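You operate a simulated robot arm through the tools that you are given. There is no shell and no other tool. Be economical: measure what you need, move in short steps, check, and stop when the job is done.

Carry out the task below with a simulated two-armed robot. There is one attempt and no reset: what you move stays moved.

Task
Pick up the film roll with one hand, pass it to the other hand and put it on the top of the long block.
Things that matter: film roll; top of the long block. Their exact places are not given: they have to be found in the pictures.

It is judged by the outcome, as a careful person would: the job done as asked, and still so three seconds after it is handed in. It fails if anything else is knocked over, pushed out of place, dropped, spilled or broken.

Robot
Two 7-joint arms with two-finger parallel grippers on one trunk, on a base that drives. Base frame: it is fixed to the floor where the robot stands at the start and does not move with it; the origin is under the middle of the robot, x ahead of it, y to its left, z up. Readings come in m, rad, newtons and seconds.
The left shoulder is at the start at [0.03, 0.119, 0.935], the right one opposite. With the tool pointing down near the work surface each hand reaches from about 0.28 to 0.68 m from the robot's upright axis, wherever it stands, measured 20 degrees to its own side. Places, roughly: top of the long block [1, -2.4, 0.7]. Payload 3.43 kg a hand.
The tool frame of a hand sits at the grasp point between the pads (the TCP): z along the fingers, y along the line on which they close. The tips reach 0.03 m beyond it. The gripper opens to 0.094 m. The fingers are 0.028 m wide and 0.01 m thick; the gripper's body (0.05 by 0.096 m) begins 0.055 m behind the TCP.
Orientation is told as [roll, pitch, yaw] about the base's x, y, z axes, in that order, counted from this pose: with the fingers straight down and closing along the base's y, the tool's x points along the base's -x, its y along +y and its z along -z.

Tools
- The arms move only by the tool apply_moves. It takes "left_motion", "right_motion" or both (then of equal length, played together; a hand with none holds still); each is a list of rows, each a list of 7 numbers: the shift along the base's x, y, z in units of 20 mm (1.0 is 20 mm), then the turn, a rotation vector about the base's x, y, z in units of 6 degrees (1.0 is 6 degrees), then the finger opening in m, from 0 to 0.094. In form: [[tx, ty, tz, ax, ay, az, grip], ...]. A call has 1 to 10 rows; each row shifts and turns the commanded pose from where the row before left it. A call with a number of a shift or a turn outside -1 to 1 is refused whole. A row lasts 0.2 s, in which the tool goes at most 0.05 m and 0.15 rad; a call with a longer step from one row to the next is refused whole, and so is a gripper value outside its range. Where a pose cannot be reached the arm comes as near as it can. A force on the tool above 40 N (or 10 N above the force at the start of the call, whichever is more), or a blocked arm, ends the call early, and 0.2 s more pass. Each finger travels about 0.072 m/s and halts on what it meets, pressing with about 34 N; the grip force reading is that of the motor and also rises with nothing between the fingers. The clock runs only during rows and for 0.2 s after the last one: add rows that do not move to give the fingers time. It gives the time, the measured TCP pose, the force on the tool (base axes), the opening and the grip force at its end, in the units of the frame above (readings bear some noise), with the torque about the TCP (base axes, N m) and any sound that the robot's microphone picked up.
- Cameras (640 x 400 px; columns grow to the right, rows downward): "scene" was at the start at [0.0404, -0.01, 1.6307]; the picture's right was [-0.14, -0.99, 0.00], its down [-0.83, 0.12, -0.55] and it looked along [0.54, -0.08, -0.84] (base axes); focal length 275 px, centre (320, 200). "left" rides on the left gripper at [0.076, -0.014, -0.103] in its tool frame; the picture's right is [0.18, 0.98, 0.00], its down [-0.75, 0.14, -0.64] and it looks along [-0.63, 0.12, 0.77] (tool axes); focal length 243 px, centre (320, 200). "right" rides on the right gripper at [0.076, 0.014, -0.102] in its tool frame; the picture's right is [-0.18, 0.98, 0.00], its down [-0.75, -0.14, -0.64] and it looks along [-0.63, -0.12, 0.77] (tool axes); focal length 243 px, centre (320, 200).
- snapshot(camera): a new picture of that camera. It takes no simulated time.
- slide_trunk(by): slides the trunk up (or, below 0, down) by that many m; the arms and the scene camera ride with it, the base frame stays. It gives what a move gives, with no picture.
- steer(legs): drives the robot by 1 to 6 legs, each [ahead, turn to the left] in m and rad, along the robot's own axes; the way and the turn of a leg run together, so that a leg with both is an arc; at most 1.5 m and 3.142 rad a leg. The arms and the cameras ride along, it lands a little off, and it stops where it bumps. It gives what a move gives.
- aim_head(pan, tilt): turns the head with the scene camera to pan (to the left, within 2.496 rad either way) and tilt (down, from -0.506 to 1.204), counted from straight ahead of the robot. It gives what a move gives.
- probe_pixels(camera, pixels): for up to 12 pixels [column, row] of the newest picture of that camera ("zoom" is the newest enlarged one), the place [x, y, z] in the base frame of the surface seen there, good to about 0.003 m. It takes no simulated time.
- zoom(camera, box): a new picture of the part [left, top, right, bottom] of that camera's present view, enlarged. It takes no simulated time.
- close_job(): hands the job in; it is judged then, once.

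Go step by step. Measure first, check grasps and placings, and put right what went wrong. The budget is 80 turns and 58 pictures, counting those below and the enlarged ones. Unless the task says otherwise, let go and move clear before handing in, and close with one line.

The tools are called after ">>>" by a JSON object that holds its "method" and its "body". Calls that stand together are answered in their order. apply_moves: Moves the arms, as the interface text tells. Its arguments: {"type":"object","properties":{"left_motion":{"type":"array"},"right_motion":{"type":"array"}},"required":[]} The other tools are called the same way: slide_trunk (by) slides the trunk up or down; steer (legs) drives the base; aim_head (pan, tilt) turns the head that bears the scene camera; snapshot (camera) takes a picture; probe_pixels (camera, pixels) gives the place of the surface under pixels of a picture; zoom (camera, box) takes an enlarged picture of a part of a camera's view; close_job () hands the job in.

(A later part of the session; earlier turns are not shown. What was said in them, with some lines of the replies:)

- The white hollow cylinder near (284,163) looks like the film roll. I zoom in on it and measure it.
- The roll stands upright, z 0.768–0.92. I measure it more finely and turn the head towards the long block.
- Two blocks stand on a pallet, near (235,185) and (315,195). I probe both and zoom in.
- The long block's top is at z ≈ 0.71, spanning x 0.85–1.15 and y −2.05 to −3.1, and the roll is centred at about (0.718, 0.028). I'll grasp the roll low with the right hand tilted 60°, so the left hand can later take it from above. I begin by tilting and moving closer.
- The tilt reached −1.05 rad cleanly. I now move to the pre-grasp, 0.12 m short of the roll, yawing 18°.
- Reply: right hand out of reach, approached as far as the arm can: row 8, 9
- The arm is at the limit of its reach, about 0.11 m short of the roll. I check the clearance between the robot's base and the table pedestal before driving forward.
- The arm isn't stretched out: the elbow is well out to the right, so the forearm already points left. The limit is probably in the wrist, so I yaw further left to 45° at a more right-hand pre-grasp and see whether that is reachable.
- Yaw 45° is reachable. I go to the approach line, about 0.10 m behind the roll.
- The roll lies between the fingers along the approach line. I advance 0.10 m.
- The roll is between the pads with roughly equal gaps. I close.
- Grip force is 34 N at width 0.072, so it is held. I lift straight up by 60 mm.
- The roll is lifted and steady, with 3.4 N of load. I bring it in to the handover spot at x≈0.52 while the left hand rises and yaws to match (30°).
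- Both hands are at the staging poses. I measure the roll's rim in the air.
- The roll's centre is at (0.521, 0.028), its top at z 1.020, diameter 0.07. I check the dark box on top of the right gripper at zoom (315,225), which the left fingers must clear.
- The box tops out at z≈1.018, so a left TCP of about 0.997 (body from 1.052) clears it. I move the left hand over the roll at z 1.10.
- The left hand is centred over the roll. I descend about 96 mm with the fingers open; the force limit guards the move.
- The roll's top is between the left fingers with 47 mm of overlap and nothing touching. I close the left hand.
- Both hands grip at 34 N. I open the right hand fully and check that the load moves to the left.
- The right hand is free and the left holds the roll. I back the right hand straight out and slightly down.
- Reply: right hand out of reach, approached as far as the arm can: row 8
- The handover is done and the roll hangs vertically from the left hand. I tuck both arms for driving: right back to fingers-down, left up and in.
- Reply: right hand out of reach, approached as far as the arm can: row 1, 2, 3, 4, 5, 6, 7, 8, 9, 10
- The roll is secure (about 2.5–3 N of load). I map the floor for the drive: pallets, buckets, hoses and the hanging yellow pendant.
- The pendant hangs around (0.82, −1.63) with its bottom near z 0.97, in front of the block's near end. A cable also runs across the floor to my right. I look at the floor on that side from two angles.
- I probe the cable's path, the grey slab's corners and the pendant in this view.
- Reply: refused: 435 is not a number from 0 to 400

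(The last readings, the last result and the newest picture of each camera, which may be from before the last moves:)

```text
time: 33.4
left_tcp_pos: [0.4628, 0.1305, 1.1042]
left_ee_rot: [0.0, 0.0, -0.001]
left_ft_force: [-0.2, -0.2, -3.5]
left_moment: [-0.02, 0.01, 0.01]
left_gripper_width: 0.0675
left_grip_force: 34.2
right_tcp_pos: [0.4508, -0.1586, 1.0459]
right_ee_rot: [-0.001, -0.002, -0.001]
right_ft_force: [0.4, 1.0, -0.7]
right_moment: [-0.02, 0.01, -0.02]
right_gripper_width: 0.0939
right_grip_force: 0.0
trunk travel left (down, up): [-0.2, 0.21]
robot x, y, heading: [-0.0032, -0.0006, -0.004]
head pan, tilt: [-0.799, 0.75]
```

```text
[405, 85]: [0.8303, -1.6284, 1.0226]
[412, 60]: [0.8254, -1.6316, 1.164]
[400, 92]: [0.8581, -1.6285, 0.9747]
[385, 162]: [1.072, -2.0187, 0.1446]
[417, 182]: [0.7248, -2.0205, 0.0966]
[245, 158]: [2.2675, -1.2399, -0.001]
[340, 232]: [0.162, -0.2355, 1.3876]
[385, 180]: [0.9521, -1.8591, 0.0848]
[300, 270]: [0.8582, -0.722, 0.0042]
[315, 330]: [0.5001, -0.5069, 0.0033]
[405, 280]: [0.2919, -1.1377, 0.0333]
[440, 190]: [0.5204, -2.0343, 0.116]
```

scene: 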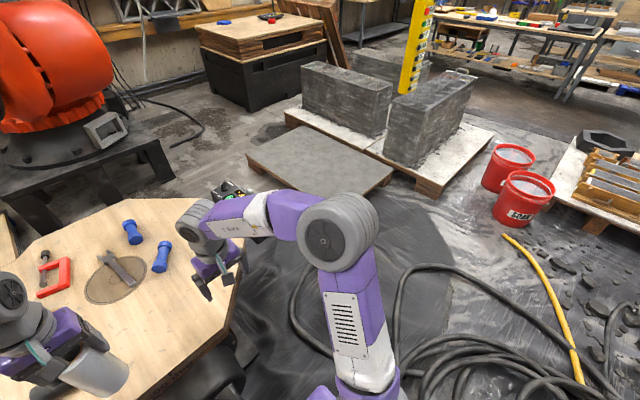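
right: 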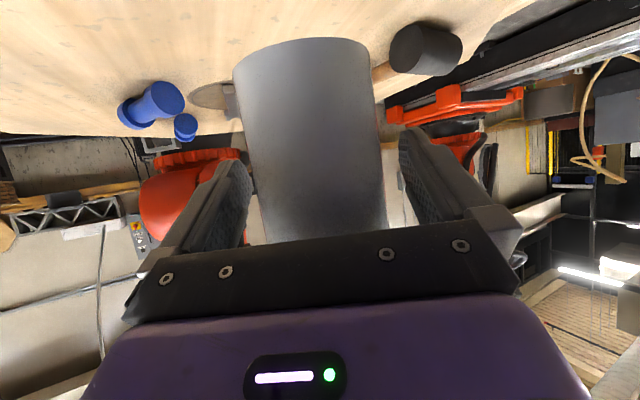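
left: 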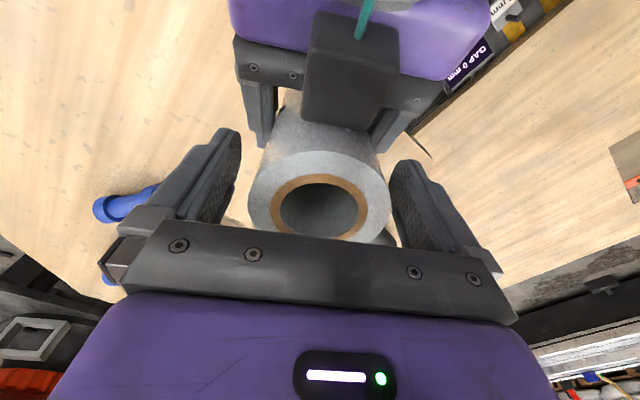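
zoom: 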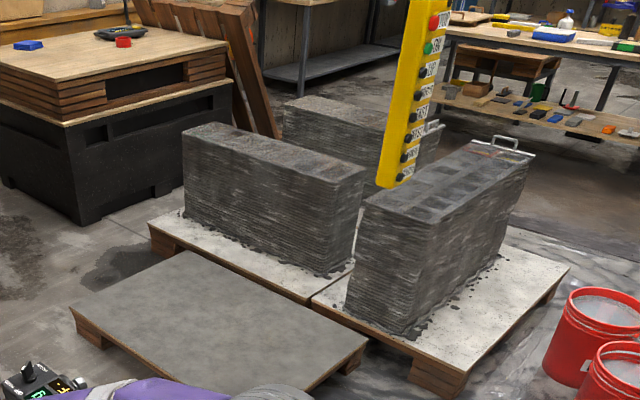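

Pendant: (0.84, −1.63), bottom at 0.96. The grey slab starts at x≥0.95, and the block pallet's corner is at (0.52, −2.03). I plan to stand near (0.39, −1.73). I measure the table's right corner, the control box and the cable near me before choosing the path.

>>> {"method": "probe_pixels", "body": {"camera": "scene", "pixels": [[237, 265], [200, 330], [150, 390], [225, 190], [243, 192], [292, 290], [298, 325], [325, 352], [300, 255], [396, 310], [400, 350], [430, 268]]}}

>>> {"method": "aim_head", "body": {"pan": -0.75, "tilt": 1.2}}

>>> {"method": "snapshot", "body": {"camera": "scene"}}

```text
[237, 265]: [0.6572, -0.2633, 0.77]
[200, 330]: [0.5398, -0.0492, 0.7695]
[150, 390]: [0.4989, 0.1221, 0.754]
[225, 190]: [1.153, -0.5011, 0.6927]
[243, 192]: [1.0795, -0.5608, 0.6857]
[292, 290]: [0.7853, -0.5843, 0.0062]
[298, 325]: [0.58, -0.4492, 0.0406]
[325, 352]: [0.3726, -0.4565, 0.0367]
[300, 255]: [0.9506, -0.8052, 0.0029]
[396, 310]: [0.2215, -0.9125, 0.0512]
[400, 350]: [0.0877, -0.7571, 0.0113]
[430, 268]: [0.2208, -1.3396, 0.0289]
```

```text
time: 34.3
left_tcp_pos: [0.4626, 0.129, 1.1033]
left_ee_rot: [0.0, -0.001, 0.0]
left_ft_force: [-0.5, 0.3, -3.4]
left_moment: [-0.01, 0.02, -0.02]
left_gripper_width: 0.0677
left_grip_force: 33.9
right_tcp_pos: [0.4499, -0.1588, 1.0446]
right_ee_rot: [0.0, 0.001, 0.001]
right_ft_force: [-0.1, 0.2, -1.4]
right_moment: [-0.01, 0.0, 0.0]
right_gripper_width: 0.0941
right_grip_force: 0.1
trunk travel left (down, up): [-0.2, 0.21]
robot x, y, heading: [-0.0007, 0.0002, -0.002]
head pan, tilt: [-0.75, 1.201]
```

```text
28 pictures are left
```

scene: 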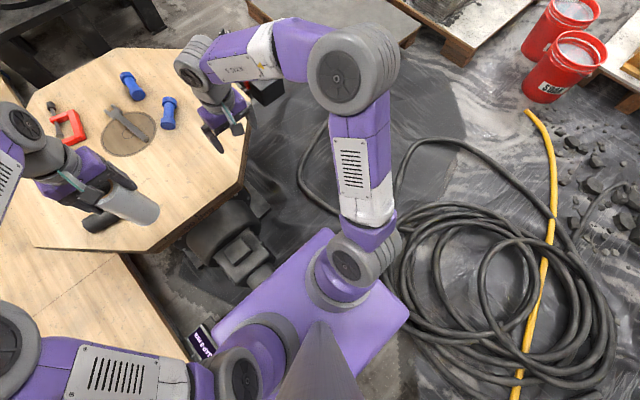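

The floor around the base is open. A single cable at about (0.37, −0.46) has to be crossed, and the table corner at (0.66, −0.26) and the hose coil can be passed with margin. I back off a little, turn right and drive the first stretch.

>>> {"method": "steer", "body": {"legs": [[-0.06, 0], [0, -0.87], [0.35, 0]]}}

```text
time: 37.7
left_tcp_pos: [0.3338, -0.2621, 1.1024]
left_ee_rot: [-0.001, 0.003, -0.866]
left_ft_force: [0.9, -0.4, -3.9]
left_moment: [-0.01, 0.0, -0.03]
left_gripper_width: 0.0674
left_grip_force: 34.1
right_tcp_pos: [0.107, -0.4393, 1.044]
right_ee_rot: [0.0, 0.0, -0.863]
right_ft_force: [0.0, -0.7, 0.1]
right_moment: [-0.01, -0.03, -0.03]
right_gripper_width: 0.0942
right_grip_force: 0.0
trunk travel left (down, up): [-0.2, 0.21]
robot x, y, heading: [-0.0731, -0.004, -0.86]
head pan, tilt: [-0.75, 1.201]
stopped in leg 3: the robot was blocked; the commanded pose is now the measured one
```

The turn worked, but the forward leg was blocked immediately at (−0.073, −0.004). I look down around the base to see why.

>>> {"method": "aim_head", "body": {"pan": 0.3, "tilt": 1.2}}

>>> {"method": "snapshot", "body": {"camera": "scene"}}

>>> {"method": "aim_head", "body": {"pan": -0.6, "tilt": 1.2}}

>>> {"method": "snapshot", "body": {"camera": "scene"}}

```text
time: 39.0
left_tcp_pos: [0.333, -0.2611, 1.1041]
left_ee_rot: [0.001, 0.001, -0.866]
left_ft_force: [0.6, -0.2, -3.4]
left_moment: [0.01, 0.0, 0.03]
left_gripper_width: 0.0677
left_grip_force: 34.3
right_tcp_pos: [0.1047, -0.4396, 1.0452]
right_ee_rot: [-0.001, 0.001, -0.865]
right_ft_force: [-0.1, -0.7, 0.4]
right_moment: [0.0, 0.0, -0.03]
right_gripper_width: 0.0943
right_grip_force: 0.1
trunk travel left (down, up): [-0.2, 0.21]
robot x, y, heading: [-0.0714, 0.0012, -0.864]
head pan, tilt: [0.3, 1.201]
```

```text
27 pictures are left
```

scene: 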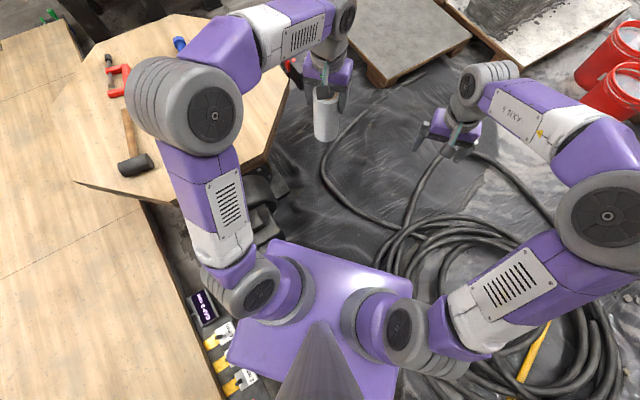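

```text
time: 40.2
left_tcp_pos: [0.3337, -0.2631, 1.1035]
left_ee_rot: [-0.002, 0.0, -0.865]
left_ft_force: [-0.7, 0.1, -3.5]
left_moment: [0.01, 0.05, -0.04]
left_gripper_width: 0.0678
left_grip_force: 33.8
right_tcp_pos: [0.1063, -0.439, 1.0453]
right_ee_rot: [-0.001, 0.001, -0.865]
right_ft_force: [0.4, 0.0, -0.6]
right_moment: [0.03, 0.0, 0.04]
right_gripper_width: 0.094
right_grip_force: 0.1
trunk travel left (down, up): [-0.2, 0.21]
robot x, y, heading: [-0.0688, 0.0019, -0.861]
head pan, tilt: [-0.6, 1.201]
```

```text
26 pictures are left
```

scene: 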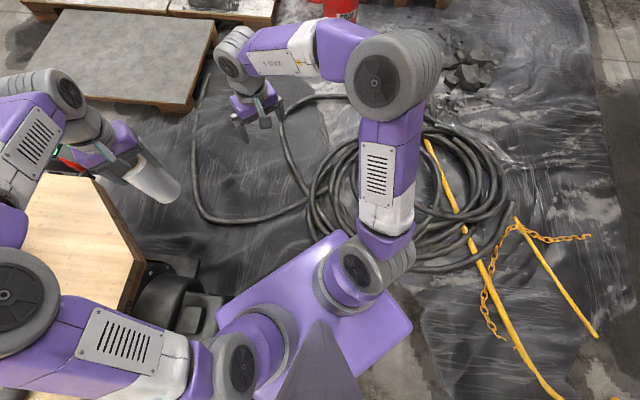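

The base's left front corner seems to be against the motor under the table, since the base is about 0.27 m half-wide. I turn further right, slide away along −y, turn back and try a short forward leg.

>>> {"method": "steer", "body": {"legs": [[0, -0.707], [0.14, 0], [0, 0.66], [0.2, 0]]}}

```text
time: 46.4
left_tcp_pos: [0.4405, -0.5822, 1.1029]
left_ee_rot: [-0.002, 0.002, -0.918]
left_ft_force: [0.3, -0.2, -3.2]
left_moment: [0.05, 0.01, -0.03]
left_gripper_width: 0.0677
left_grip_force: 33.3
right_tcp_pos: [0.2052, -0.748, 1.0446]
right_ee_rot: [0.0, 0.001, -0.919]
right_ft_force: [0.0, -0.7, 0.5]
right_moment: [0.0, 0.0, -0.01]
right_gripper_width: 0.0941
right_grip_force: 0.1
trunk travel left (down, up): [-0.2, 0.21]
robot x, y, heading: [0.0546, -0.2997, -0.917]
head pan, tilt: [-0.6, 1.201]
```

That worked. I continue with a slight left turn and 0.5 m ahead, passing over the single cable.

>>> {"method": "steer", "body": {"legs": [[0, 0.2], [0.5, 0]]}}

```text
time: 50.1
left_tcp_pos: [0.8657, -0.8237, 1.1033]
left_ee_rot: [0.0, 0.002, -0.718]
left_ft_force: [-0.3, 0.2, -3.7]
left_moment: [0.01, 0.02, 0.02]
left_gripper_width: 0.0674
left_grip_force: 34.3
right_tcp_pos: [0.6687, -1.0328, 1.0441]
right_ee_rot: [0.001, 0.0, -0.718]
right_ft_force: [-0.2, 0.7, -0.2]
right_moment: [0.04, 0.01, 0.0]
right_gripper_width: 0.094
right_grip_force: 0.0
trunk travel left (down, up): [-0.2, 0.21]
robot x, y, heading: [0.4271, -0.6274, -0.713]
head pan, tilt: [-0.6, 1.201]
```

On track at (0.427, −0.627). I go to about (0.55, −1.0), then turn right so the arms stay away from the pendant.

>>> {"method": "steer", "body": {"legs": [[0, -0.54], [0.39, 0], [0, -0.534], [0.3, 0]]}}

>>> {"method": "aim_head", "body": {"pan": 0.6, "tilt": 0.8}}

>>> {"method": "snapshot", "body": {"camera": "scene"}}

```text
time: 57.2
left_tcp_pos: [0.5173, -1.769, 1.1034]
left_ee_rot: [0.001, 0.002, -1.794]
left_ft_force: [0.1, 0.7, -2.9]
left_moment: [0.01, 0.01, 0.02]
left_gripper_width: 0.0678
left_grip_force: 33.8
right_tcp_pos: [0.2408, -1.6931, 1.0442]
right_ee_rot: [0.001, -0.001, -1.792]
right_ft_force: [0.4, -0.2, 0.0]
right_moment: [0.0, 0.0, 0.02]
right_gripper_width: 0.0941
right_grip_force: 0.1
trunk travel left (down, up): [-0.2, 0.21]
robot x, y, heading: [0.4829, -1.2865, -1.791]
head pan, tilt: [-0.6, 1.201]
```

```text
time: 58.6
left_tcp_pos: [0.5182, -1.7694, 1.1036]
left_ee_rot: [0.0, 0.001, -1.794]
left_ft_force: [-0.2, 1.2, -3.3]
left_moment: [0.01, 0.0, -0.01]
left_gripper_width: 0.0677
left_grip_force: 34.0
right_tcp_pos: [0.2406, -1.6937, 1.0446]
right_ee_rot: [-0.001, 0.0, -1.792]
right_ft_force: [-0.1, 0.1, 0.0]
right_moment: [0.03, 0.01, 0.0]
right_gripper_width: 0.094
right_grip_force: 0.2
trunk travel left (down, up): [-0.2, 0.21]
robot x, y, heading: [0.4853, -1.2868, -1.787]
head pan, tilt: [0.6, 0.799]
```

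```text
25 pictures are left
```

scene: 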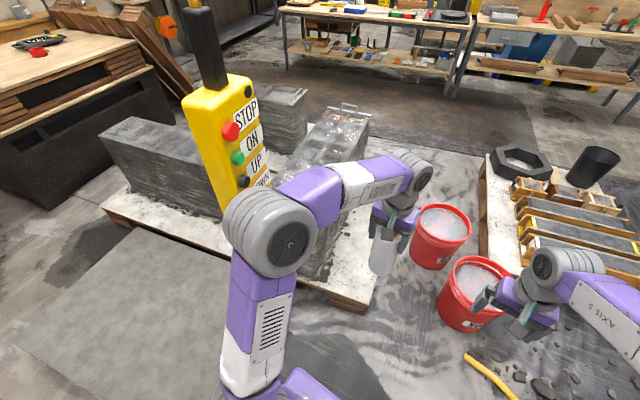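

The pendant stands behind and left of the left elbow in this view. I probe the elbow, pendant and block top for clearance.

>>> {"method": "probe_pixels", "body": {"camera": "scene", "pixels": [[265, 215], [235, 220], [240, 120], [245, 165], [200, 130], [295, 165], [330, 135], [350, 120], [325, 245], [460, 300], [440, 235], [345, 305]]}}

>>> {"method": "zoom", "body": {"camera": "scene", "box": [230, 70, 450, 210]}}

```text
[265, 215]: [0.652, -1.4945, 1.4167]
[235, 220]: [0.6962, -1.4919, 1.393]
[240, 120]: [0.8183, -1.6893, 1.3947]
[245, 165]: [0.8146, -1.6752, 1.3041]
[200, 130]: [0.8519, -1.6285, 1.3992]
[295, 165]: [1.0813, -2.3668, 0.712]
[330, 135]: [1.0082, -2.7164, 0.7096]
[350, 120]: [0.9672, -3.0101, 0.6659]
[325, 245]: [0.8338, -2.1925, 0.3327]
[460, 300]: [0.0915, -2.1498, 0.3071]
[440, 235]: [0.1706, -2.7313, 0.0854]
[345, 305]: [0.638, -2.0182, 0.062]
```

```text
2.86 times, centred on (340, 140) of scene
```

zoom: 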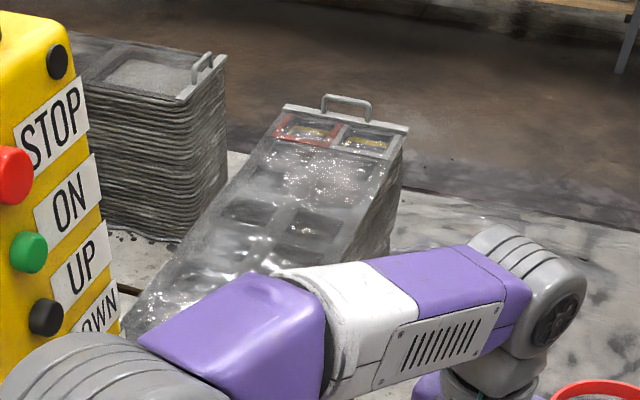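

Clearances are fine but tight. I bring the left hand a little toward the centre to pull the elbow in, then go via (0.29, −1.53) and turn left to a heading of about −58°.

>>> {"method": "apply_moves", "body": {"left_motion": [[-0.9, 0.2, 0, 0, 0, 0, 0.04], [-0.9, 0.2, 0, 0, 0, 0, 0.04], [-0.9, 0.2, 0, 0, 0, 0, 0.04], [-0.9, 0.2, 0, 0, 0, 0, 0.04]], "right_motion": [[-0.3, 0.7, 0, 0, 0, 0, 0.094], [-0.3, 0.7, 0, 0, 0, 0, 0.094], [-0.3, 0.7, 0, 0, 0, 0, 0.094], [-0.3, 0.7, 0, 0, 0, 0, 0.094]]}}

>>> {"method": "steer", "body": {"legs": [[0, -0.445], [0.31, 0], [0, 1.224]]}}

>>> {"method": "aim_head", "body": {"pan": 0.35, "tilt": 0.8}}

>>> {"method": "snapshot", "body": {"camera": "scene"}}

```text
time: 59.6
left_tcp_pos: [0.445, -1.7514, 1.1032]
left_ee_rot: [-0.001, 0.0, -1.794]
left_ft_force: [0.9, 0.6, -4.2]
left_moment: [-0.01, 0.03, 0.01]
left_gripper_width: 0.0675
left_grip_force: 34.1
right_tcp_pos: [0.2156, -1.637, 1.0447]
right_ee_rot: [0.002, -0.001, -1.792]
right_ft_force: [0.0, -0.7, 0.7]
right_moment: [0.02, -0.05, -0.01]
right_gripper_width: 0.0937
right_grip_force: 0.0
trunk travel left (down, up): [-0.2, 0.21]
robot x, y, heading: [0.486, -1.2865, -1.789]
head pan, tilt: [0.6, 0.799]
```

```text
time: 66.0
left_tcp_pos: [0.5943, -1.8868, 1.1039]
left_ee_rot: [0.001, 0.003, -1.015]
left_ft_force: [-0.4, 0.3, -2.3]
left_moment: [0.05, -0.02, -0.01]
left_gripper_width: 0.0678
left_grip_force: 34.5
right_tcp_pos: [0.3495, -1.9666, 1.0438]
right_ee_rot: [0.001, 0.001, -1.013]
right_ft_force: [0.3, 0.5, 0.5]
right_moment: [0.04, -0.01, 0.03]
right_gripper_width: 0.0939
right_grip_force: 0.1
trunk travel left (down, up): [-0.2, 0.21]
robot x, y, heading: [0.2982, -1.5304, -1.012]
head pan, tilt: [0.6, 0.799]
```

```text
time: 66.8
left_tcp_pos: [0.5943, -1.8871, 1.1027]
left_ee_rot: [-0.001, 0.001, -1.016]
left_ft_force: [-0.1, 0.1, -3.3]
left_moment: [0.03, -0.01, 0.02]
left_gripper_width: 0.0677
left_grip_force: 34.5
right_tcp_pos: [0.3497, -1.967, 1.045]
right_ee_rot: [0.001, 0.0, -1.014]
right_ft_force: [0.8, -0.6, 0.1]
right_moment: [0.01, 0.0, 0.0]
right_gripper_width: 0.094
right_grip_force: 0.1
trunk travel left (down, up): [-0.2, 0.21]
robot x, y, heading: [0.2966, -1.5309, -1.012]
head pan, tilt: [0.351, 0.799]
```

```text
23 pictures are left
```

scene: 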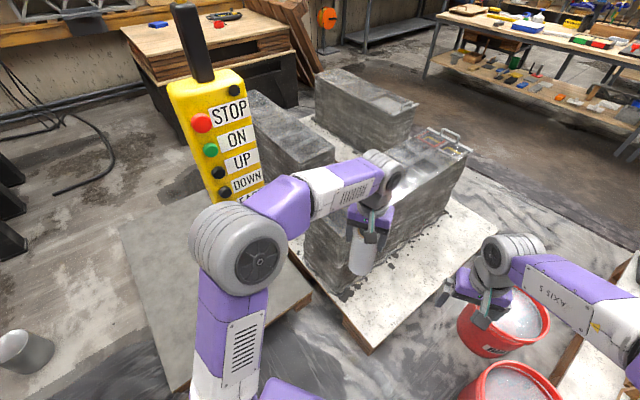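

I'm positioned as planned at (0.297, −1.531, −58°). I drive the last 0.19 m ahead and look at the block top.

>>> {"method": "steer", "body": {"legs": [[0.1, 0], [0.09, 0]]}}

>>> {"method": "snapshot", "body": {"camera": "scene"}}

>>> {"method": "snapshot", "body": {"camera": "left"}}

```text
time: 68.7
left_tcp_pos: [0.6937, -2.0454, 1.1017]
left_ee_rot: [0.0, 0.001, -1.016]
left_ft_force: [0.2, -0.3, -3.5]
left_moment: [0.0, 0.02, 0.0]
left_gripper_width: 0.0676
left_grip_force: 34.1
right_tcp_pos: [0.4498, -2.1256, 1.0439]
right_ee_rot: [0.0, 0.0, -1.014]
right_ft_force: [0.1, 1.3, -1.0]
right_moment: [0.02, 0.0, 0.03]
right_gripper_width: 0.0941
right_grip_force: 0.1
trunk travel left (down, up): [-0.2, 0.21]
robot x, y, heading: [0.3912, -1.6903, -1.012]
head pan, tilt: [0.351, 0.799]
```

```text
22 pictures are left
```

scene: 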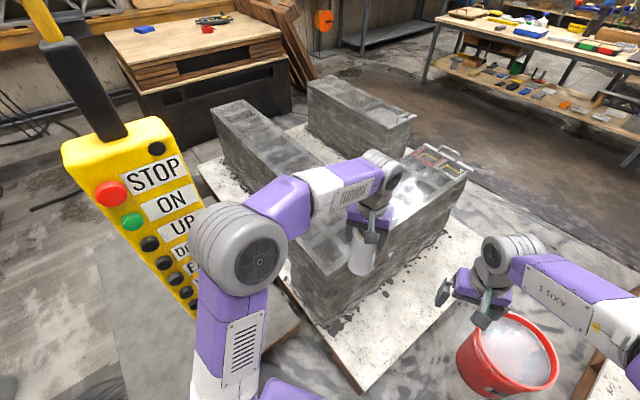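

```text
21 pictures are left
```

left: 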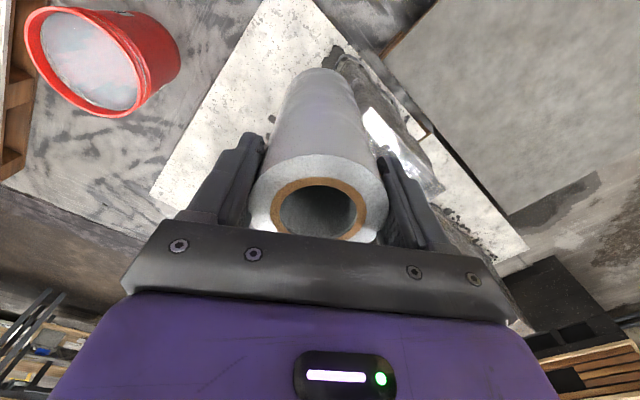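

I'm in place at (0.391, −1.690). I check the elbow-to-pendant distance and probe the block's near-end top.

>>> {"method": "zoom", "body": {"camera": "scene", "box": [280, 150, 480, 290]}}

>>> {"method": "probe_pixels", "body": {"camera": "scene", "pixels": [[200, 230], [215, 215], [185, 245], [190, 300], [295, 240], [310, 260], [322, 272], [330, 262], [320, 240], [340, 215], [325, 220], [300, 245]]}}

>>> {"method": "probe_pixels", "body": {"camera": "scene", "pixels": [[345, 262], [395, 215], [400, 185], [410, 200], [425, 185], [440, 165], [395, 230], [335, 270], [305, 262], [385, 200], [400, 210], [430, 195]]}}

```text
2.86 times, centred on (380, 220) of scene
```

zoom: 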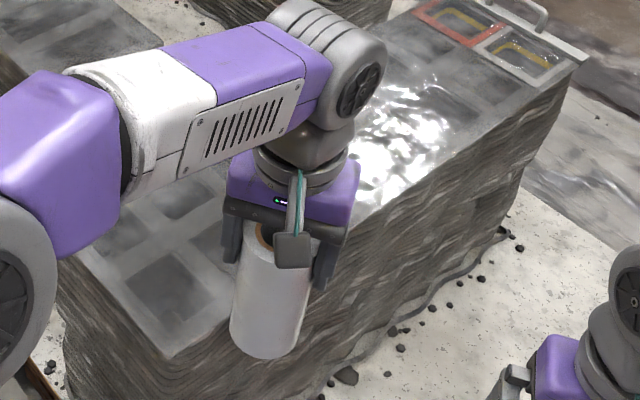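

```text
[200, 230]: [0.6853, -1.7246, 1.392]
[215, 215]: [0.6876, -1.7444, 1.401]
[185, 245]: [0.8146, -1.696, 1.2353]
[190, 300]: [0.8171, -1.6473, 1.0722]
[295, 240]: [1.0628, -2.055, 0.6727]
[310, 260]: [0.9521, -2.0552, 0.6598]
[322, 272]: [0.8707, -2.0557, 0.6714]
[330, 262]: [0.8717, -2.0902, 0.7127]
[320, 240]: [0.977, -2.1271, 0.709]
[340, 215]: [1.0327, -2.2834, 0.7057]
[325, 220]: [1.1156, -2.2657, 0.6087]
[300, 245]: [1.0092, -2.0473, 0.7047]
```

```text
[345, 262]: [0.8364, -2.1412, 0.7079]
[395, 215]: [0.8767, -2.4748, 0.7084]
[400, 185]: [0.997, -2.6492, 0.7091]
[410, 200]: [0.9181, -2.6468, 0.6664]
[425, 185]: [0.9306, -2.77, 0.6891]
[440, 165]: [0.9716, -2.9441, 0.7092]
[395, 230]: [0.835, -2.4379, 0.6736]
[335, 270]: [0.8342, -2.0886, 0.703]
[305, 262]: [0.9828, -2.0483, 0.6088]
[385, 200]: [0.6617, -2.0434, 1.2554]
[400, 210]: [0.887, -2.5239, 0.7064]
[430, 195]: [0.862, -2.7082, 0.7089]
```

Elbow-to-pendant clearance is about 0.14 m, which is acceptable. The top shows darker squares that may be recesses, so I probe inside them and on the ribs.

>>> {"method": "probe_pixels", "body": {"camera": "zoom", "pixels": [[170, 285], [150, 265], [190, 300], [165, 310], [120, 300], [215, 310], [195, 195], [130, 215], [200, 230], [80, 240], [180, 345], [100, 265]]}}

>>> {"method": "probe_pixels", "body": {"camera": "zoom", "pixels": [[400, 140], [430, 70], [370, 200], [450, 110], [390, 40], [430, 130], [490, 130], [395, 190], [420, 50], [60, 280], [150, 350], [440, 150]]}}

```text
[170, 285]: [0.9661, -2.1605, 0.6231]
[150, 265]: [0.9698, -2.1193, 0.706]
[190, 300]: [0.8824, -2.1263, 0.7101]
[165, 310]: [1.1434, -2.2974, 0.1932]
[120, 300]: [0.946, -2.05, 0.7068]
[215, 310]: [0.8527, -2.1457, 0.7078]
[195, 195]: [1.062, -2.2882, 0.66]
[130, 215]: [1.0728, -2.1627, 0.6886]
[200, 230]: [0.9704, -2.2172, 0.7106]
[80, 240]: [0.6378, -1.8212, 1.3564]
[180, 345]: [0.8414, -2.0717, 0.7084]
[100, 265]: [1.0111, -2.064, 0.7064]
```

```text
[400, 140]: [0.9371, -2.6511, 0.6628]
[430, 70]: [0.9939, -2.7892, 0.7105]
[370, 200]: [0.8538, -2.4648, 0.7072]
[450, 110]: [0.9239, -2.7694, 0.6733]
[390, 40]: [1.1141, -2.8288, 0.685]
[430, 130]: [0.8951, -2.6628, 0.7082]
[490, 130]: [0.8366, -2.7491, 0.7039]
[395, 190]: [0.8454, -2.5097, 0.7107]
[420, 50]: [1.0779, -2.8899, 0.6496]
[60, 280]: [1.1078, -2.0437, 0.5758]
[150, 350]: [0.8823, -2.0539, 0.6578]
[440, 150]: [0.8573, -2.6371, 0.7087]
```

The dark squares are real deep cells between solid ribs, so I need a map of the solid area. I look with the right-hand camera and from the scene camera at the near end.

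>>> {"method": "snapshot", "body": {"camera": "right"}}

>>> {"method": "zoom", "body": {"camera": "scene", "box": [285, 195, 365, 275]}}

```text
19 pictures are left
```

right: 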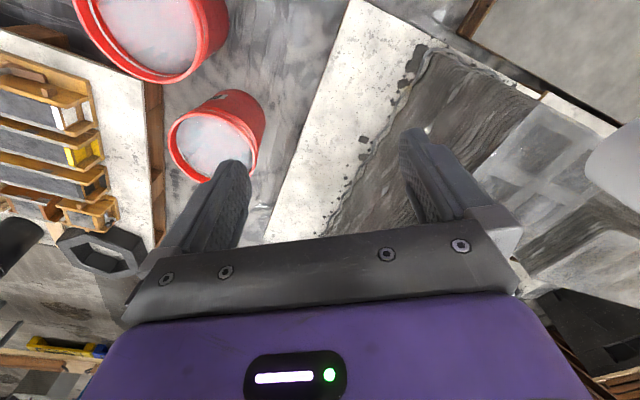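

```text
5.00 times, centred on (325, 235) of scene
```

zoom: 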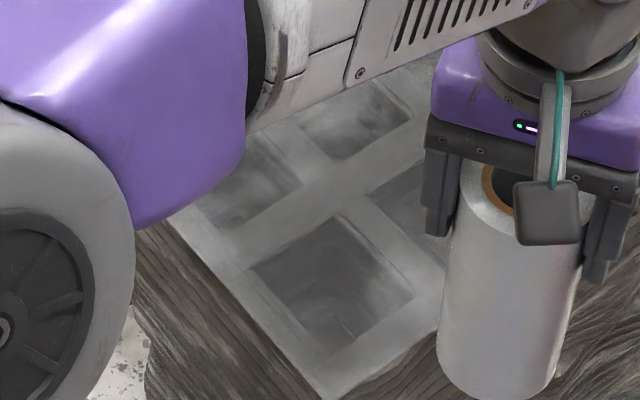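

>>> {"method": "probe_pixels", "body": {"camera": "zoom", "pixels": [[338, 210], [243, 268], [420, 297], [328, 362], [310, 192], [233, 232], [345, 165], [416, 112], [290, 118], [365, 195], [425, 235], [325, 395]]}}

>>> {"method": "probe_pixels", "body": {"camera": "zoom", "pixels": [[330, 185], [280, 215], [240, 250], [290, 230], [385, 150], [300, 160], [380, 230], [400, 260], [300, 350], [370, 345], [425, 130], [175, 215]]}}

```text
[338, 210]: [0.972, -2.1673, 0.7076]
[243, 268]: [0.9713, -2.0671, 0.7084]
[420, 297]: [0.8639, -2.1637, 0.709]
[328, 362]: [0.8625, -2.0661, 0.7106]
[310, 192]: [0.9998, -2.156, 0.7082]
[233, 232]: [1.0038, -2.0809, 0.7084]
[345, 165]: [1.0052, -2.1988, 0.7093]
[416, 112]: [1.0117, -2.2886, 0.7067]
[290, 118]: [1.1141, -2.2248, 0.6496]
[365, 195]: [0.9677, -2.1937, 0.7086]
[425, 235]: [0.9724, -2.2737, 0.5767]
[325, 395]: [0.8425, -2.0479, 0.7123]
```

```text
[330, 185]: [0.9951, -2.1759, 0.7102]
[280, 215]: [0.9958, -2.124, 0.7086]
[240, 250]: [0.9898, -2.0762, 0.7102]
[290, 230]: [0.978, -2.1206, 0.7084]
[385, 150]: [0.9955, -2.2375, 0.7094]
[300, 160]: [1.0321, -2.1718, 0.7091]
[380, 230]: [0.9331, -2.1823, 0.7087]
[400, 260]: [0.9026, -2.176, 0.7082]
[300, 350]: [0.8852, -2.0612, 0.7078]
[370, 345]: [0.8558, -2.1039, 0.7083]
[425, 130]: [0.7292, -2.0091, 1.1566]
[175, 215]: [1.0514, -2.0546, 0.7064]
```

Map: cells are about 0.10 m with 0.03 m ribs at z 0.709. The rib crossing at (0.987, −2.180) supports a standing 0.07 m roll on four sides. I edge ahead 0.05 m and try to reach above it while high.

>>> {"method": "steer", "body": {"legs": [[0.05, 0]]}}

>>> {"method": "apply_moves", "body": {"left_motion": [[0.9, -0.3, -0.4, 0, 0, 0, 0.04], [0.9, -0.3, -0.4, 0, 0, 0, 0.04], [0.9, -0.3, -0.4, 0, 0, 0, 0.04], [0.9, -0.3, -0.4, 0, 0, 0, 0.04], [0.9, -0.3, -0.4, 0, 0, 0, 0.04], [0.9, -0.3, -0.4, 0, 0, 0, 0.04], [0.9, -0.3, -0.4, 0, 0, 0, 0.04], [0.9, -0.3, -0.4, 0, 0, 0, 0.04], [0.9, -0.3, -0.4, 0, 0, 0, 0.04], [0.9, -0.3, -0.4, 0, 0, 0, 0.04]]}}

>>> {"method": "snapshot", "body": {"camera": "scene"}}

```text
time: 69.6
left_tcp_pos: [0.7212, -2.0891, 1.1023]
left_ee_rot: [0.001, 0.003, -1.016]
left_ft_force: [0.2, 0.3, -4.0]
left_moment: [0.04, 0.03, -0.02]
left_gripper_width: 0.0677
left_grip_force: 33.7
right_tcp_pos: [0.477, -2.169, 1.0439]
right_ee_rot: [0.0, 0.002, -1.013]
right_ft_force: [-0.1, -0.8, -0.3]
right_moment: [0.06, -0.02, 0.0]
right_gripper_width: 0.0941
right_grip_force: 0.1
trunk travel left (down, up): [-0.2, 0.21]
robot x, y, heading: [0.4213, -1.7281, -1.005]
head pan, tilt: [0.351, 0.799]
```

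```text
time: 71.8
left_tcp_pos: [0.9006, -2.1464, 1.0231]
left_ee_rot: [0.0, 0.002, -1.015]
left_ft_force: [-0.4, 0.1, -3.1]
left_moment: [-0.01, -0.01, -0.05]
left_gripper_width: 0.0675
left_grip_force: 34.2
right_tcp_pos: [0.4768, -2.1678, 1.0449]
right_ee_rot: [-0.001, 0.0, -1.011]
right_ft_force: [-0.2, 0.5, -0.7]
right_moment: [-0.01, -0.03, -0.01]
right_gripper_width: 0.0938
right_grip_force: 0.0
trunk travel left (down, up): [-0.2, 0.21]
robot x, y, heading: [0.4232, -1.7312, -1.008]
head pan, tilt: [0.351, 0.799]
```

```text
17 pictures are left
```

scene: 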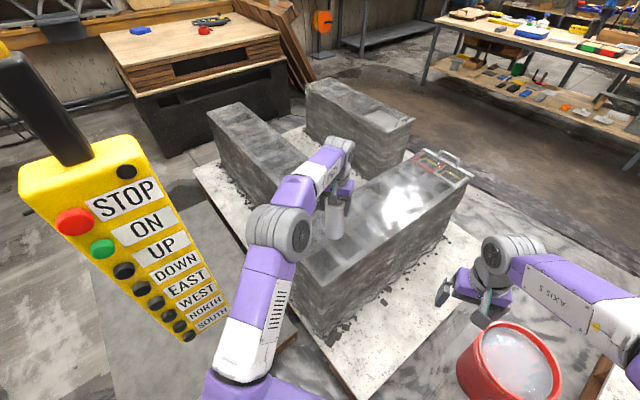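

The arm is clear of the pendant, and the roll is over the block. I continue to the rib crossing and down to z≈0.90.

>>> {"method": "apply_moves", "body": {"left_motion": [[0.72, -0.28, -0.9, 0, 0, 0, 0.04], [0.72, -0.28, -0.9, 0, 0, 0, 0.04], [0.72, -0.28, -0.9, 0, 0, 0, 0.04], [0.72, -0.28, -0.9, 0, 0, 0, 0.04], [0.72, -0.28, -0.9, 0, 0, 0, 0.04], [0.72, -0.28, -0.9, 0, 0, 0, 0.04], [0, 0, 0, 0, 0, 0, 0.04]]}}

>>> {"method": "zoom", "body": {"camera": "scene", "box": [270, 160, 410, 290]}}

>>> {"method": "snapshot", "body": {"camera": "left"}}

```text
time: 73.4
left_tcp_pos: [0.9591, -2.1581, 0.9297]
left_ee_rot: [0.002, 0.002, -1.017]
left_ft_force: [0.3, 0.2, -3.8]
left_moment: [0.03, 0.04, -0.01]
left_gripper_width: 0.0676
left_grip_force: 33.7
left hand out of reach, approached as far as the arm can: row 4, 5, 6
right_tcp_pos: [0.4764, -2.1676, 1.0447]
right_ee_rot: [0.0, 0.0, -1.013]
right_ft_force: [0.8, -0.8, -0.1]
right_moment: [-0.03, -0.01, 0.0]
right_gripper_width: 0.0942
right_grip_force: 0.0
trunk travel left (down, up): [-0.2, 0.21]
robot x, y, heading: [0.4241, -1.732, -1.005]
head pan, tilt: [0.351, 0.799]
```

```text
3.08 times, centred on (340, 225) of scene
```

zoom: 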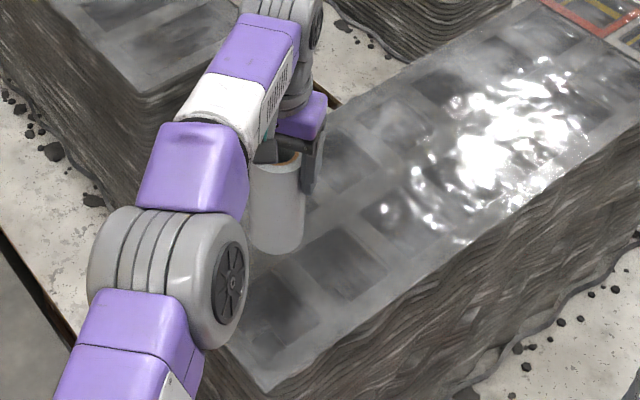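

```text
15 pictures are left
```

left: 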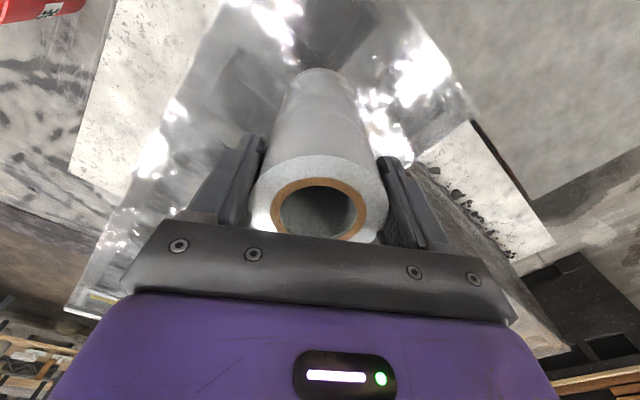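

The arm is at its reach limit 0.035 m short of that crossing. The T-junction where the first cross rib meets the block's near-side wall, around (0.872, −2.18), is well within reach, so I map it precisely.

>>> {"method": "probe_pixels", "body": {"camera": "zoom", "pixels": [[290, 262], [310, 280], [330, 300], [345, 318], [360, 330], [325, 325], [375, 300], [300, 350], [410, 290], [345, 265], [270, 300], [390, 260]]}}

>>> {"method": "probe_pixels", "body": {"camera": "zoom", "pixels": [[320, 315], [335, 325], [345, 335], [315, 300], [350, 300], [365, 310], [385, 285], [395, 300], [310, 340], [280, 365], [340, 305], [330, 285]]}}

```text
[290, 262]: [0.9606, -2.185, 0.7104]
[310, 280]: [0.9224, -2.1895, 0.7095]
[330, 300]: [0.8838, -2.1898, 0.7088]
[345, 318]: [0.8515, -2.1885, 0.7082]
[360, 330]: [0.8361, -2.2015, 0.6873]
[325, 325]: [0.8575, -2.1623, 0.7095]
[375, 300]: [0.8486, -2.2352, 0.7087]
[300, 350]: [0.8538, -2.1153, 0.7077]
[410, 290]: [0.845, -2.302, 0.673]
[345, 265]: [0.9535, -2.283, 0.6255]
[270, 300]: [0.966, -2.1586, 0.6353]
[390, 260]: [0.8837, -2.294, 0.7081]
```

```text
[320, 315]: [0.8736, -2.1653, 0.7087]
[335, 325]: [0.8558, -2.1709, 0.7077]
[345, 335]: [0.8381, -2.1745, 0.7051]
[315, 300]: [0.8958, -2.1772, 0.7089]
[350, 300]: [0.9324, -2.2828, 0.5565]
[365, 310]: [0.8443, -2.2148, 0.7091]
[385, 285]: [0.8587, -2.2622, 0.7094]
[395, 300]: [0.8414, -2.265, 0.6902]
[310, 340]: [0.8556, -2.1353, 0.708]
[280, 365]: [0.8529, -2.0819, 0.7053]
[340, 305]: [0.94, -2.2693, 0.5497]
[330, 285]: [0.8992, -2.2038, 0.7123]
```

The wall spans x 0.839–0.868 and the rib y −2.164 to −2.203, all at z≈0.709. I move the roll above (0.876, −2.183).

>>> {"method": "apply_moves", "body": {"left_motion": [[-0.83, -0.25, -0.2, 0, 0, 0, 0.04], [-0.83, -0.25, -0.2, 0, 0, 0, 0.04], [-0.83, -0.25, -0.2, 0, 0, 0, 0.04], [-0.83, -0.25, -0.2, 0, 0, 0, 0.04], [-0.83, -0.25, -0.2, 0, 0, 0, 0.04], [0, 0, 0, 0, 0, 0, 0.04]]}}

>>> {"method": "zoom", "body": {"camera": "scene", "box": [270, 160, 410, 290]}}

```text
time: 74.8
left_tcp_pos: [0.8745, -2.1836, 0.9101]
left_ee_rot: [0.0, 0.001, -1.014]
left_ft_force: [-0.7, 0.4, -3.7]
left_moment: [0.04, 0.02, -0.02]
left_gripper_width: 0.0677
left_grip_force: 33.8
right_tcp_pos: [0.4766, -2.1674, 1.0444]
right_ee_rot: [0.0, 0.001, -1.013]
right_ft_force: [-0.1, -0.5, -0.1]
right_moment: [0.01, 0.0, 0.03]
right_gripper_width: 0.0942
right_grip_force: 0.1
trunk travel left (down, up): [-0.2, 0.21]
robot x, y, heading: [0.4237, -1.7289, -1.008]
head pan, tilt: [0.351, 0.799]
```

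```text
3.08 times, centred on (340, 225) of scene
```

zoom: 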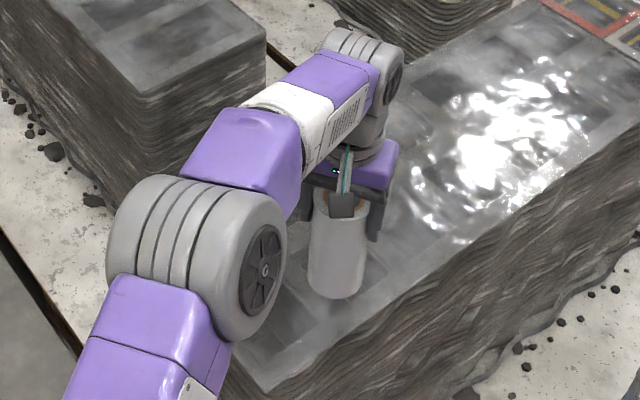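

The roll hangs above the T-junction with its bottom at about 0.776. I lower it to just above contact.

>>> {"method": "apply_moves", "body": {"left_motion": [[0.05, 0, -0.8, 0, 0, 0, 0.04], [0, 0, -0.8, 0, 0, 0, 0.04], [0, 0, -0.7, 0, 0, 0, 0.04], [0, 0, -0.4, 0, 0, 0, 0.04], [0, 0, -0.2, 0, 0, 0, 0.04], [0, 0, 0, 0, 0, 0, 0.04]]}}

>>> {"method": "zoom", "body": {"camera": "scene", "box": [310, 195, 400, 275]}}

```text
time: 76.2
left_tcp_pos: [0.8758, -2.184, 0.8532]
left_ee_rot: [-0.002, 0.003, -1.016]
left_ft_force: [0.3, 0.4, -2.4]
left_moment: [0.01, -0.01, 0.0]
left_gripper_width: 0.0676
left_grip_force: 34.0
right_tcp_pos: [0.4771, -2.1679, 1.0438]
right_ee_rot: [0.0, 0.0, -1.014]
right_ft_force: [-0.2, -0.3, 0.1]
right_moment: [0.0, 0.02, 0.0]
right_gripper_width: 0.0937
right_grip_force: 0.1
trunk travel left (down, up): [-0.2, 0.21]
robot x, y, heading: [0.4211, -1.7296, -1.009]
head pan, tilt: [0.351, 0.799]
```

```text
5.00 times, centred on (355, 235) of scene
```

zoom: 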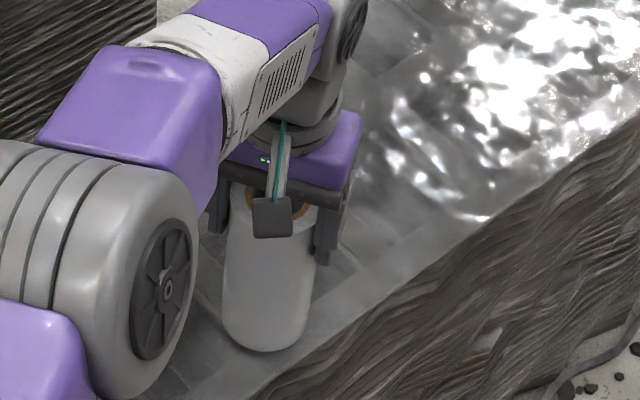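

About 1 cm remains. I lower in 2 mm steps and watch the force.

>>> {"method": "apply_moves", "body": {"left_motion": [[0, 0, -0.1, 0, 0, 0, 0.04], [0, 0, -0.1, 0, 0, 0, 0.04], [0, 0, -0.1, 0, 0, 0, 0.04], [0, 0, -0.1, 0, 0, 0, 0.04]]}}

```text
time: 77.2
left_tcp_pos: [0.8751, -2.183, 0.8449]
left_ee_rot: [0.0, 0.001, -1.015]
left_ft_force: [0.6, -0.3, -3.4]
left_moment: [0.02, 0.01, -0.03]
left_gripper_width: 0.0676
left_grip_force: 34.0
right_tcp_pos: [0.4771, -2.1659, 1.0436]
right_ee_rot: [0.0, 0.0, -1.012]
right_ft_force: [1.5, 0.7, 0.5]
right_moment: [0.0, 0.0, -0.01]
right_gripper_width: 0.094
right_grip_force: 0.0
trunk travel left (down, up): [-0.2, 0.21]
robot x, y, heading: [0.42, -1.7292, -1.007]
head pan, tilt: [0.351, 0.799]
```

>>> {"method": "apply_moves", "body": {"left_motion": [[0, 0, -0.05, 0, 0, 0, 0.04], [0, 0, -0.05, 0, 0, 0, 0.04]]}}

```text
time: 77.8
left_tcp_pos: [0.8762, -2.1825, 0.8446]
left_ee_rot: [0.001, -0.002, -1.017]
left_ft_force: [-0.3, 0.7, -0.4]
left_moment: [-0.01, -0.02, -0.02]
left_gripper_width: 0.0677
left_grip_force: 34.1
right_tcp_pos: [0.4762, -2.1674, 1.0452]
right_ee_rot: [-0.001, 0.001, -1.012]
right_ft_force: [0.7, 0.4, 0.1]
right_moment: [0.02, -0.01, 0.0]
right_gripper_width: 0.0939
right_grip_force: 0.1
trunk travel left (down, up): [-0.2, 0.21]
robot x, y, heading: [0.4228, -1.7266, -1.011]
head pan, tilt: [0.351, 0.799]
```

The load dropped from −3.4 to −0.4 N at z 0.8446, which points to contact. I go 1 mm more to confirm.

>>> {"method": "apply_moves", "body": {"left_motion": [[0, 0, -0.05, 0, 0, 0, 0.04], [0, 0, 0, 0, 0, 0, 0.04]]}}

```text
time: 78.4
left_tcp_pos: [0.874, -2.1827, 0.8427]
left_ee_rot: [0.0, -0.002, -1.015]
left_ft_force: [-0.4, 1.6, 8.0]
left_moment: [-0.1, -0.03, 0.02]
left_gripper_width: 0.0674
left_grip_force: 33.6
right_tcp_pos: [0.4758, -2.1676, 1.0462]
right_ee_rot: [0.002, 0.0, -1.013]
right_ft_force: [0.8, -0.4, 1.0]
right_moment: [-0.01, -0.02, 0.03]
right_gripper_width: 0.0939
right_grip_force: 0.1
trunk travel left (down, up): [-0.2, 0.21]
robot x, y, heading: [0.418, -1.7305, -1.009]
head pan, tilt: [0.351, 0.799]
```

It is in firm contact at +8 N with almost no torque, so it stands flat. I ease the press by 1 mm and open slowly.

>>> {"method": "apply_moves", "body": {"left_motion": [[0, 0, 0.04, 0, 0, 0, 0.04], [0, 0, 0, 0, 0, 0, 0.064], [0, 0, 0, 0, 0, 0, 0.07], [0, 0, 0, 0, 0, 0, 0.078], [0, 0, 0, 0, 0, 0, 0.086], [0, 0, 0, 0, 0, 0, 0.094], [0, 0, 0, 0, 0, 0, 0.094]]}}

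>>> {"method": "zoom", "body": {"camera": "scene", "box": [310, 195, 400, 275]}}

>>> {"method": "snapshot", "body": {"camera": "left"}}

```text
time: 80.0
left_tcp_pos: [0.8754, -2.1816, 0.8425]
left_ee_rot: [0.001, 0.0, -1.015]
left_ft_force: [-0.5, -0.5, -0.5]
left_moment: [0.02, 0.04, 0.01]
left_gripper_width: 0.0943
left_grip_force: 0.2
right_tcp_pos: [0.4755, -2.1672, 1.045]
right_ee_rot: [0.002, 0.0, -1.01]
right_ft_force: [0.1, -0.9, 0.3]
right_moment: [-0.04, -0.01, 0.01]
right_gripper_width: 0.0943
right_grip_force: 0.1
trunk travel left (down, up): [-0.2, 0.21]
robot x, y, heading: [0.4238, -1.7354, -1.011]
head pan, tilt: [0.351, 0.799]
```

```text
5.00 times, centred on (355, 235) of scene
```

zoom: 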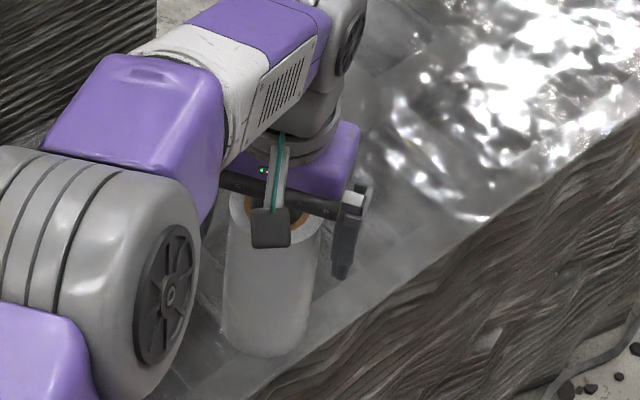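

```text
11 pictures are left
```

left: 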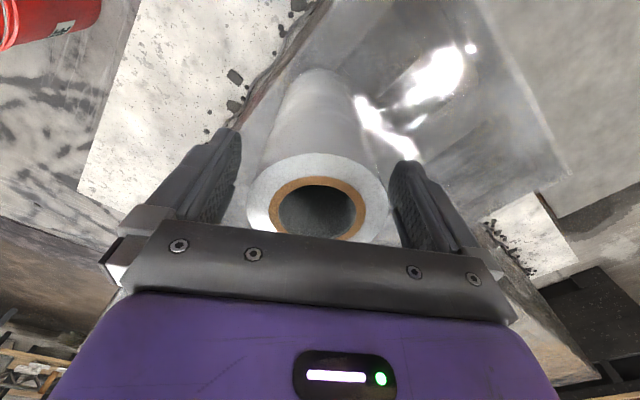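

The roll stands upright and released, centred between the open fingers. I raise the left hand straight up.

>>> {"method": "apply_moves", "body": {"left_motion": [[0, 0, 0.5, 0, 0, 0, 0.094], [0, 0, 0.8, 0, 0, 0, 0.094], [0, 0, 0.9, 0, 0, 0, 0.094], [0, 0, 0.9, 0, 0, 0, 0.094], [0, 0, 0.9, 0, 0, 0, 0.094], [0, 0, 0.9, 0, 0, 0, 0.094], [0, 0, 0.9, 0, 0, 0, 0.094], [0, 0, 0.9, 0, 0, 0, 0.094], [0, 0, 0.9, 0, 0, 0, 0.094], [0, 0, 0, 0, 0, 0, 0.094]]}}

>>> {"method": "snapshot", "body": {"camera": "scene"}}

```text
time: 82.2
left_tcp_pos: [0.8746, -2.1842, 0.9954]
left_ee_rot: [0.0, 0.001, -1.015]
left_ft_force: [-0.2, -0.1, -0.5]
left_moment: [-0.02, 0.0, 0.03]
left_gripper_width: 0.0939
left_grip_force: 0.0
right_tcp_pos: [0.4767, -2.1671, 1.0447]
right_ee_rot: [-0.001, 0.0, -1.013]
right_ft_force: [0.0, -0.4, 0.2]
right_moment: [0.02, 0.03, 0.0]
right_gripper_width: 0.0941
right_grip_force: 0.0
trunk travel left (down, up): [-0.2, 0.21]
robot x, y, heading: [0.4239, -1.7298, -1.009]
head pan, tilt: [0.351, 0.799]
```

```text
10 pictures are left
```

scene: 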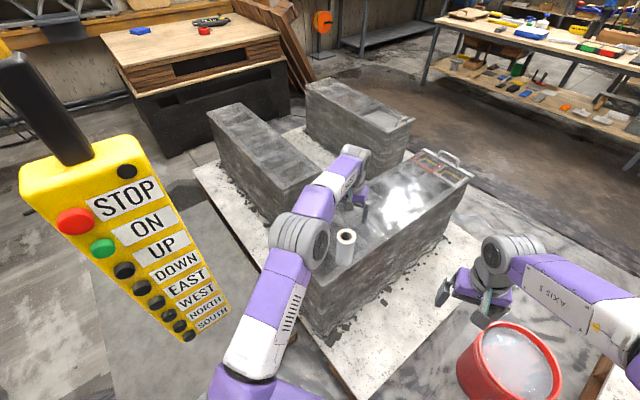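

The roll stands on the block and the left hand is above it. I move the hand clear and check once more.

>>> {"method": "apply_moves", "body": {"left_motion": [[0, 0, 0.9, 0, 0, 0, 0.094], [0, 0, 0.9, 0, 0, 0, 0.094], [0, 0, 0.9, 0, 0, 0, 0.094], [-0.8, 0.3, 0.3, 0, 0, 0, 0.094], [-0.8, 0.3, 0, 0, 0, 0, 0.094], [-0.8, 0.3, 0, 0, 0, 0, 0.094], [-0.8, 0.3, 0, 0, 0, 0, 0.094], [-0.8, 0.3, 0, 0, 0, 0, 0.094], [-0.8, 0.3, 0, 0, 0, 0, 0.094], [0, 0, 0, 0, 0, 0, 0.094]]}}

>>> {"method": "zoom", "body": {"camera": "scene", "box": [270, 170, 430, 290]}}

```text
time: 84.4
left_tcp_pos: [0.7787, -2.1478, 1.0546]
left_ee_rot: [0.0, 0.002, -1.016]
left_ft_force: [-0.3, 0.0, -0.5]
left_moment: [-0.02, 0.0, 0.02]
left_gripper_width: 0.0942
left_grip_force: 0.1
right_tcp_pos: [0.4762, -2.167, 1.0448]
right_ee_rot: [0.001, 0.0, -1.013]
right_ft_force: [-0.3, -0.5, 0.7]
right_moment: [-0.02, -0.04, 0.02]
right_gripper_width: 0.094
right_grip_force: 0.0
trunk travel left (down, up): [-0.2, 0.21]
robot x, y, heading: [0.4219, -1.7266, -1.009]
head pan, tilt: [0.351, 0.799]
```

```text
3.33 times, centred on (350, 230) of scene
```

zoom: 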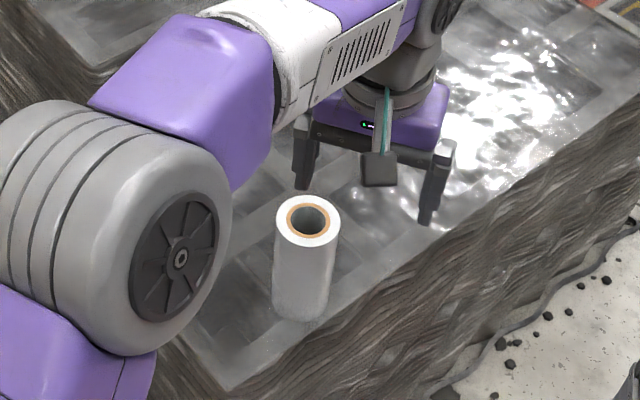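

The roll stands upright and still on the block's top, with both hands clear. I hand the job in.

>>> {"method": "close_job", "body": {}}

```text
The job is handed in.
```

The film roll was picked up with the right hand, passed to the left, and now stands upright on the top of the long block, at its near end beside the side edge. On the way, the base stopped once against something, probably the motor under the table. I drove around it and saw nothing displaced.
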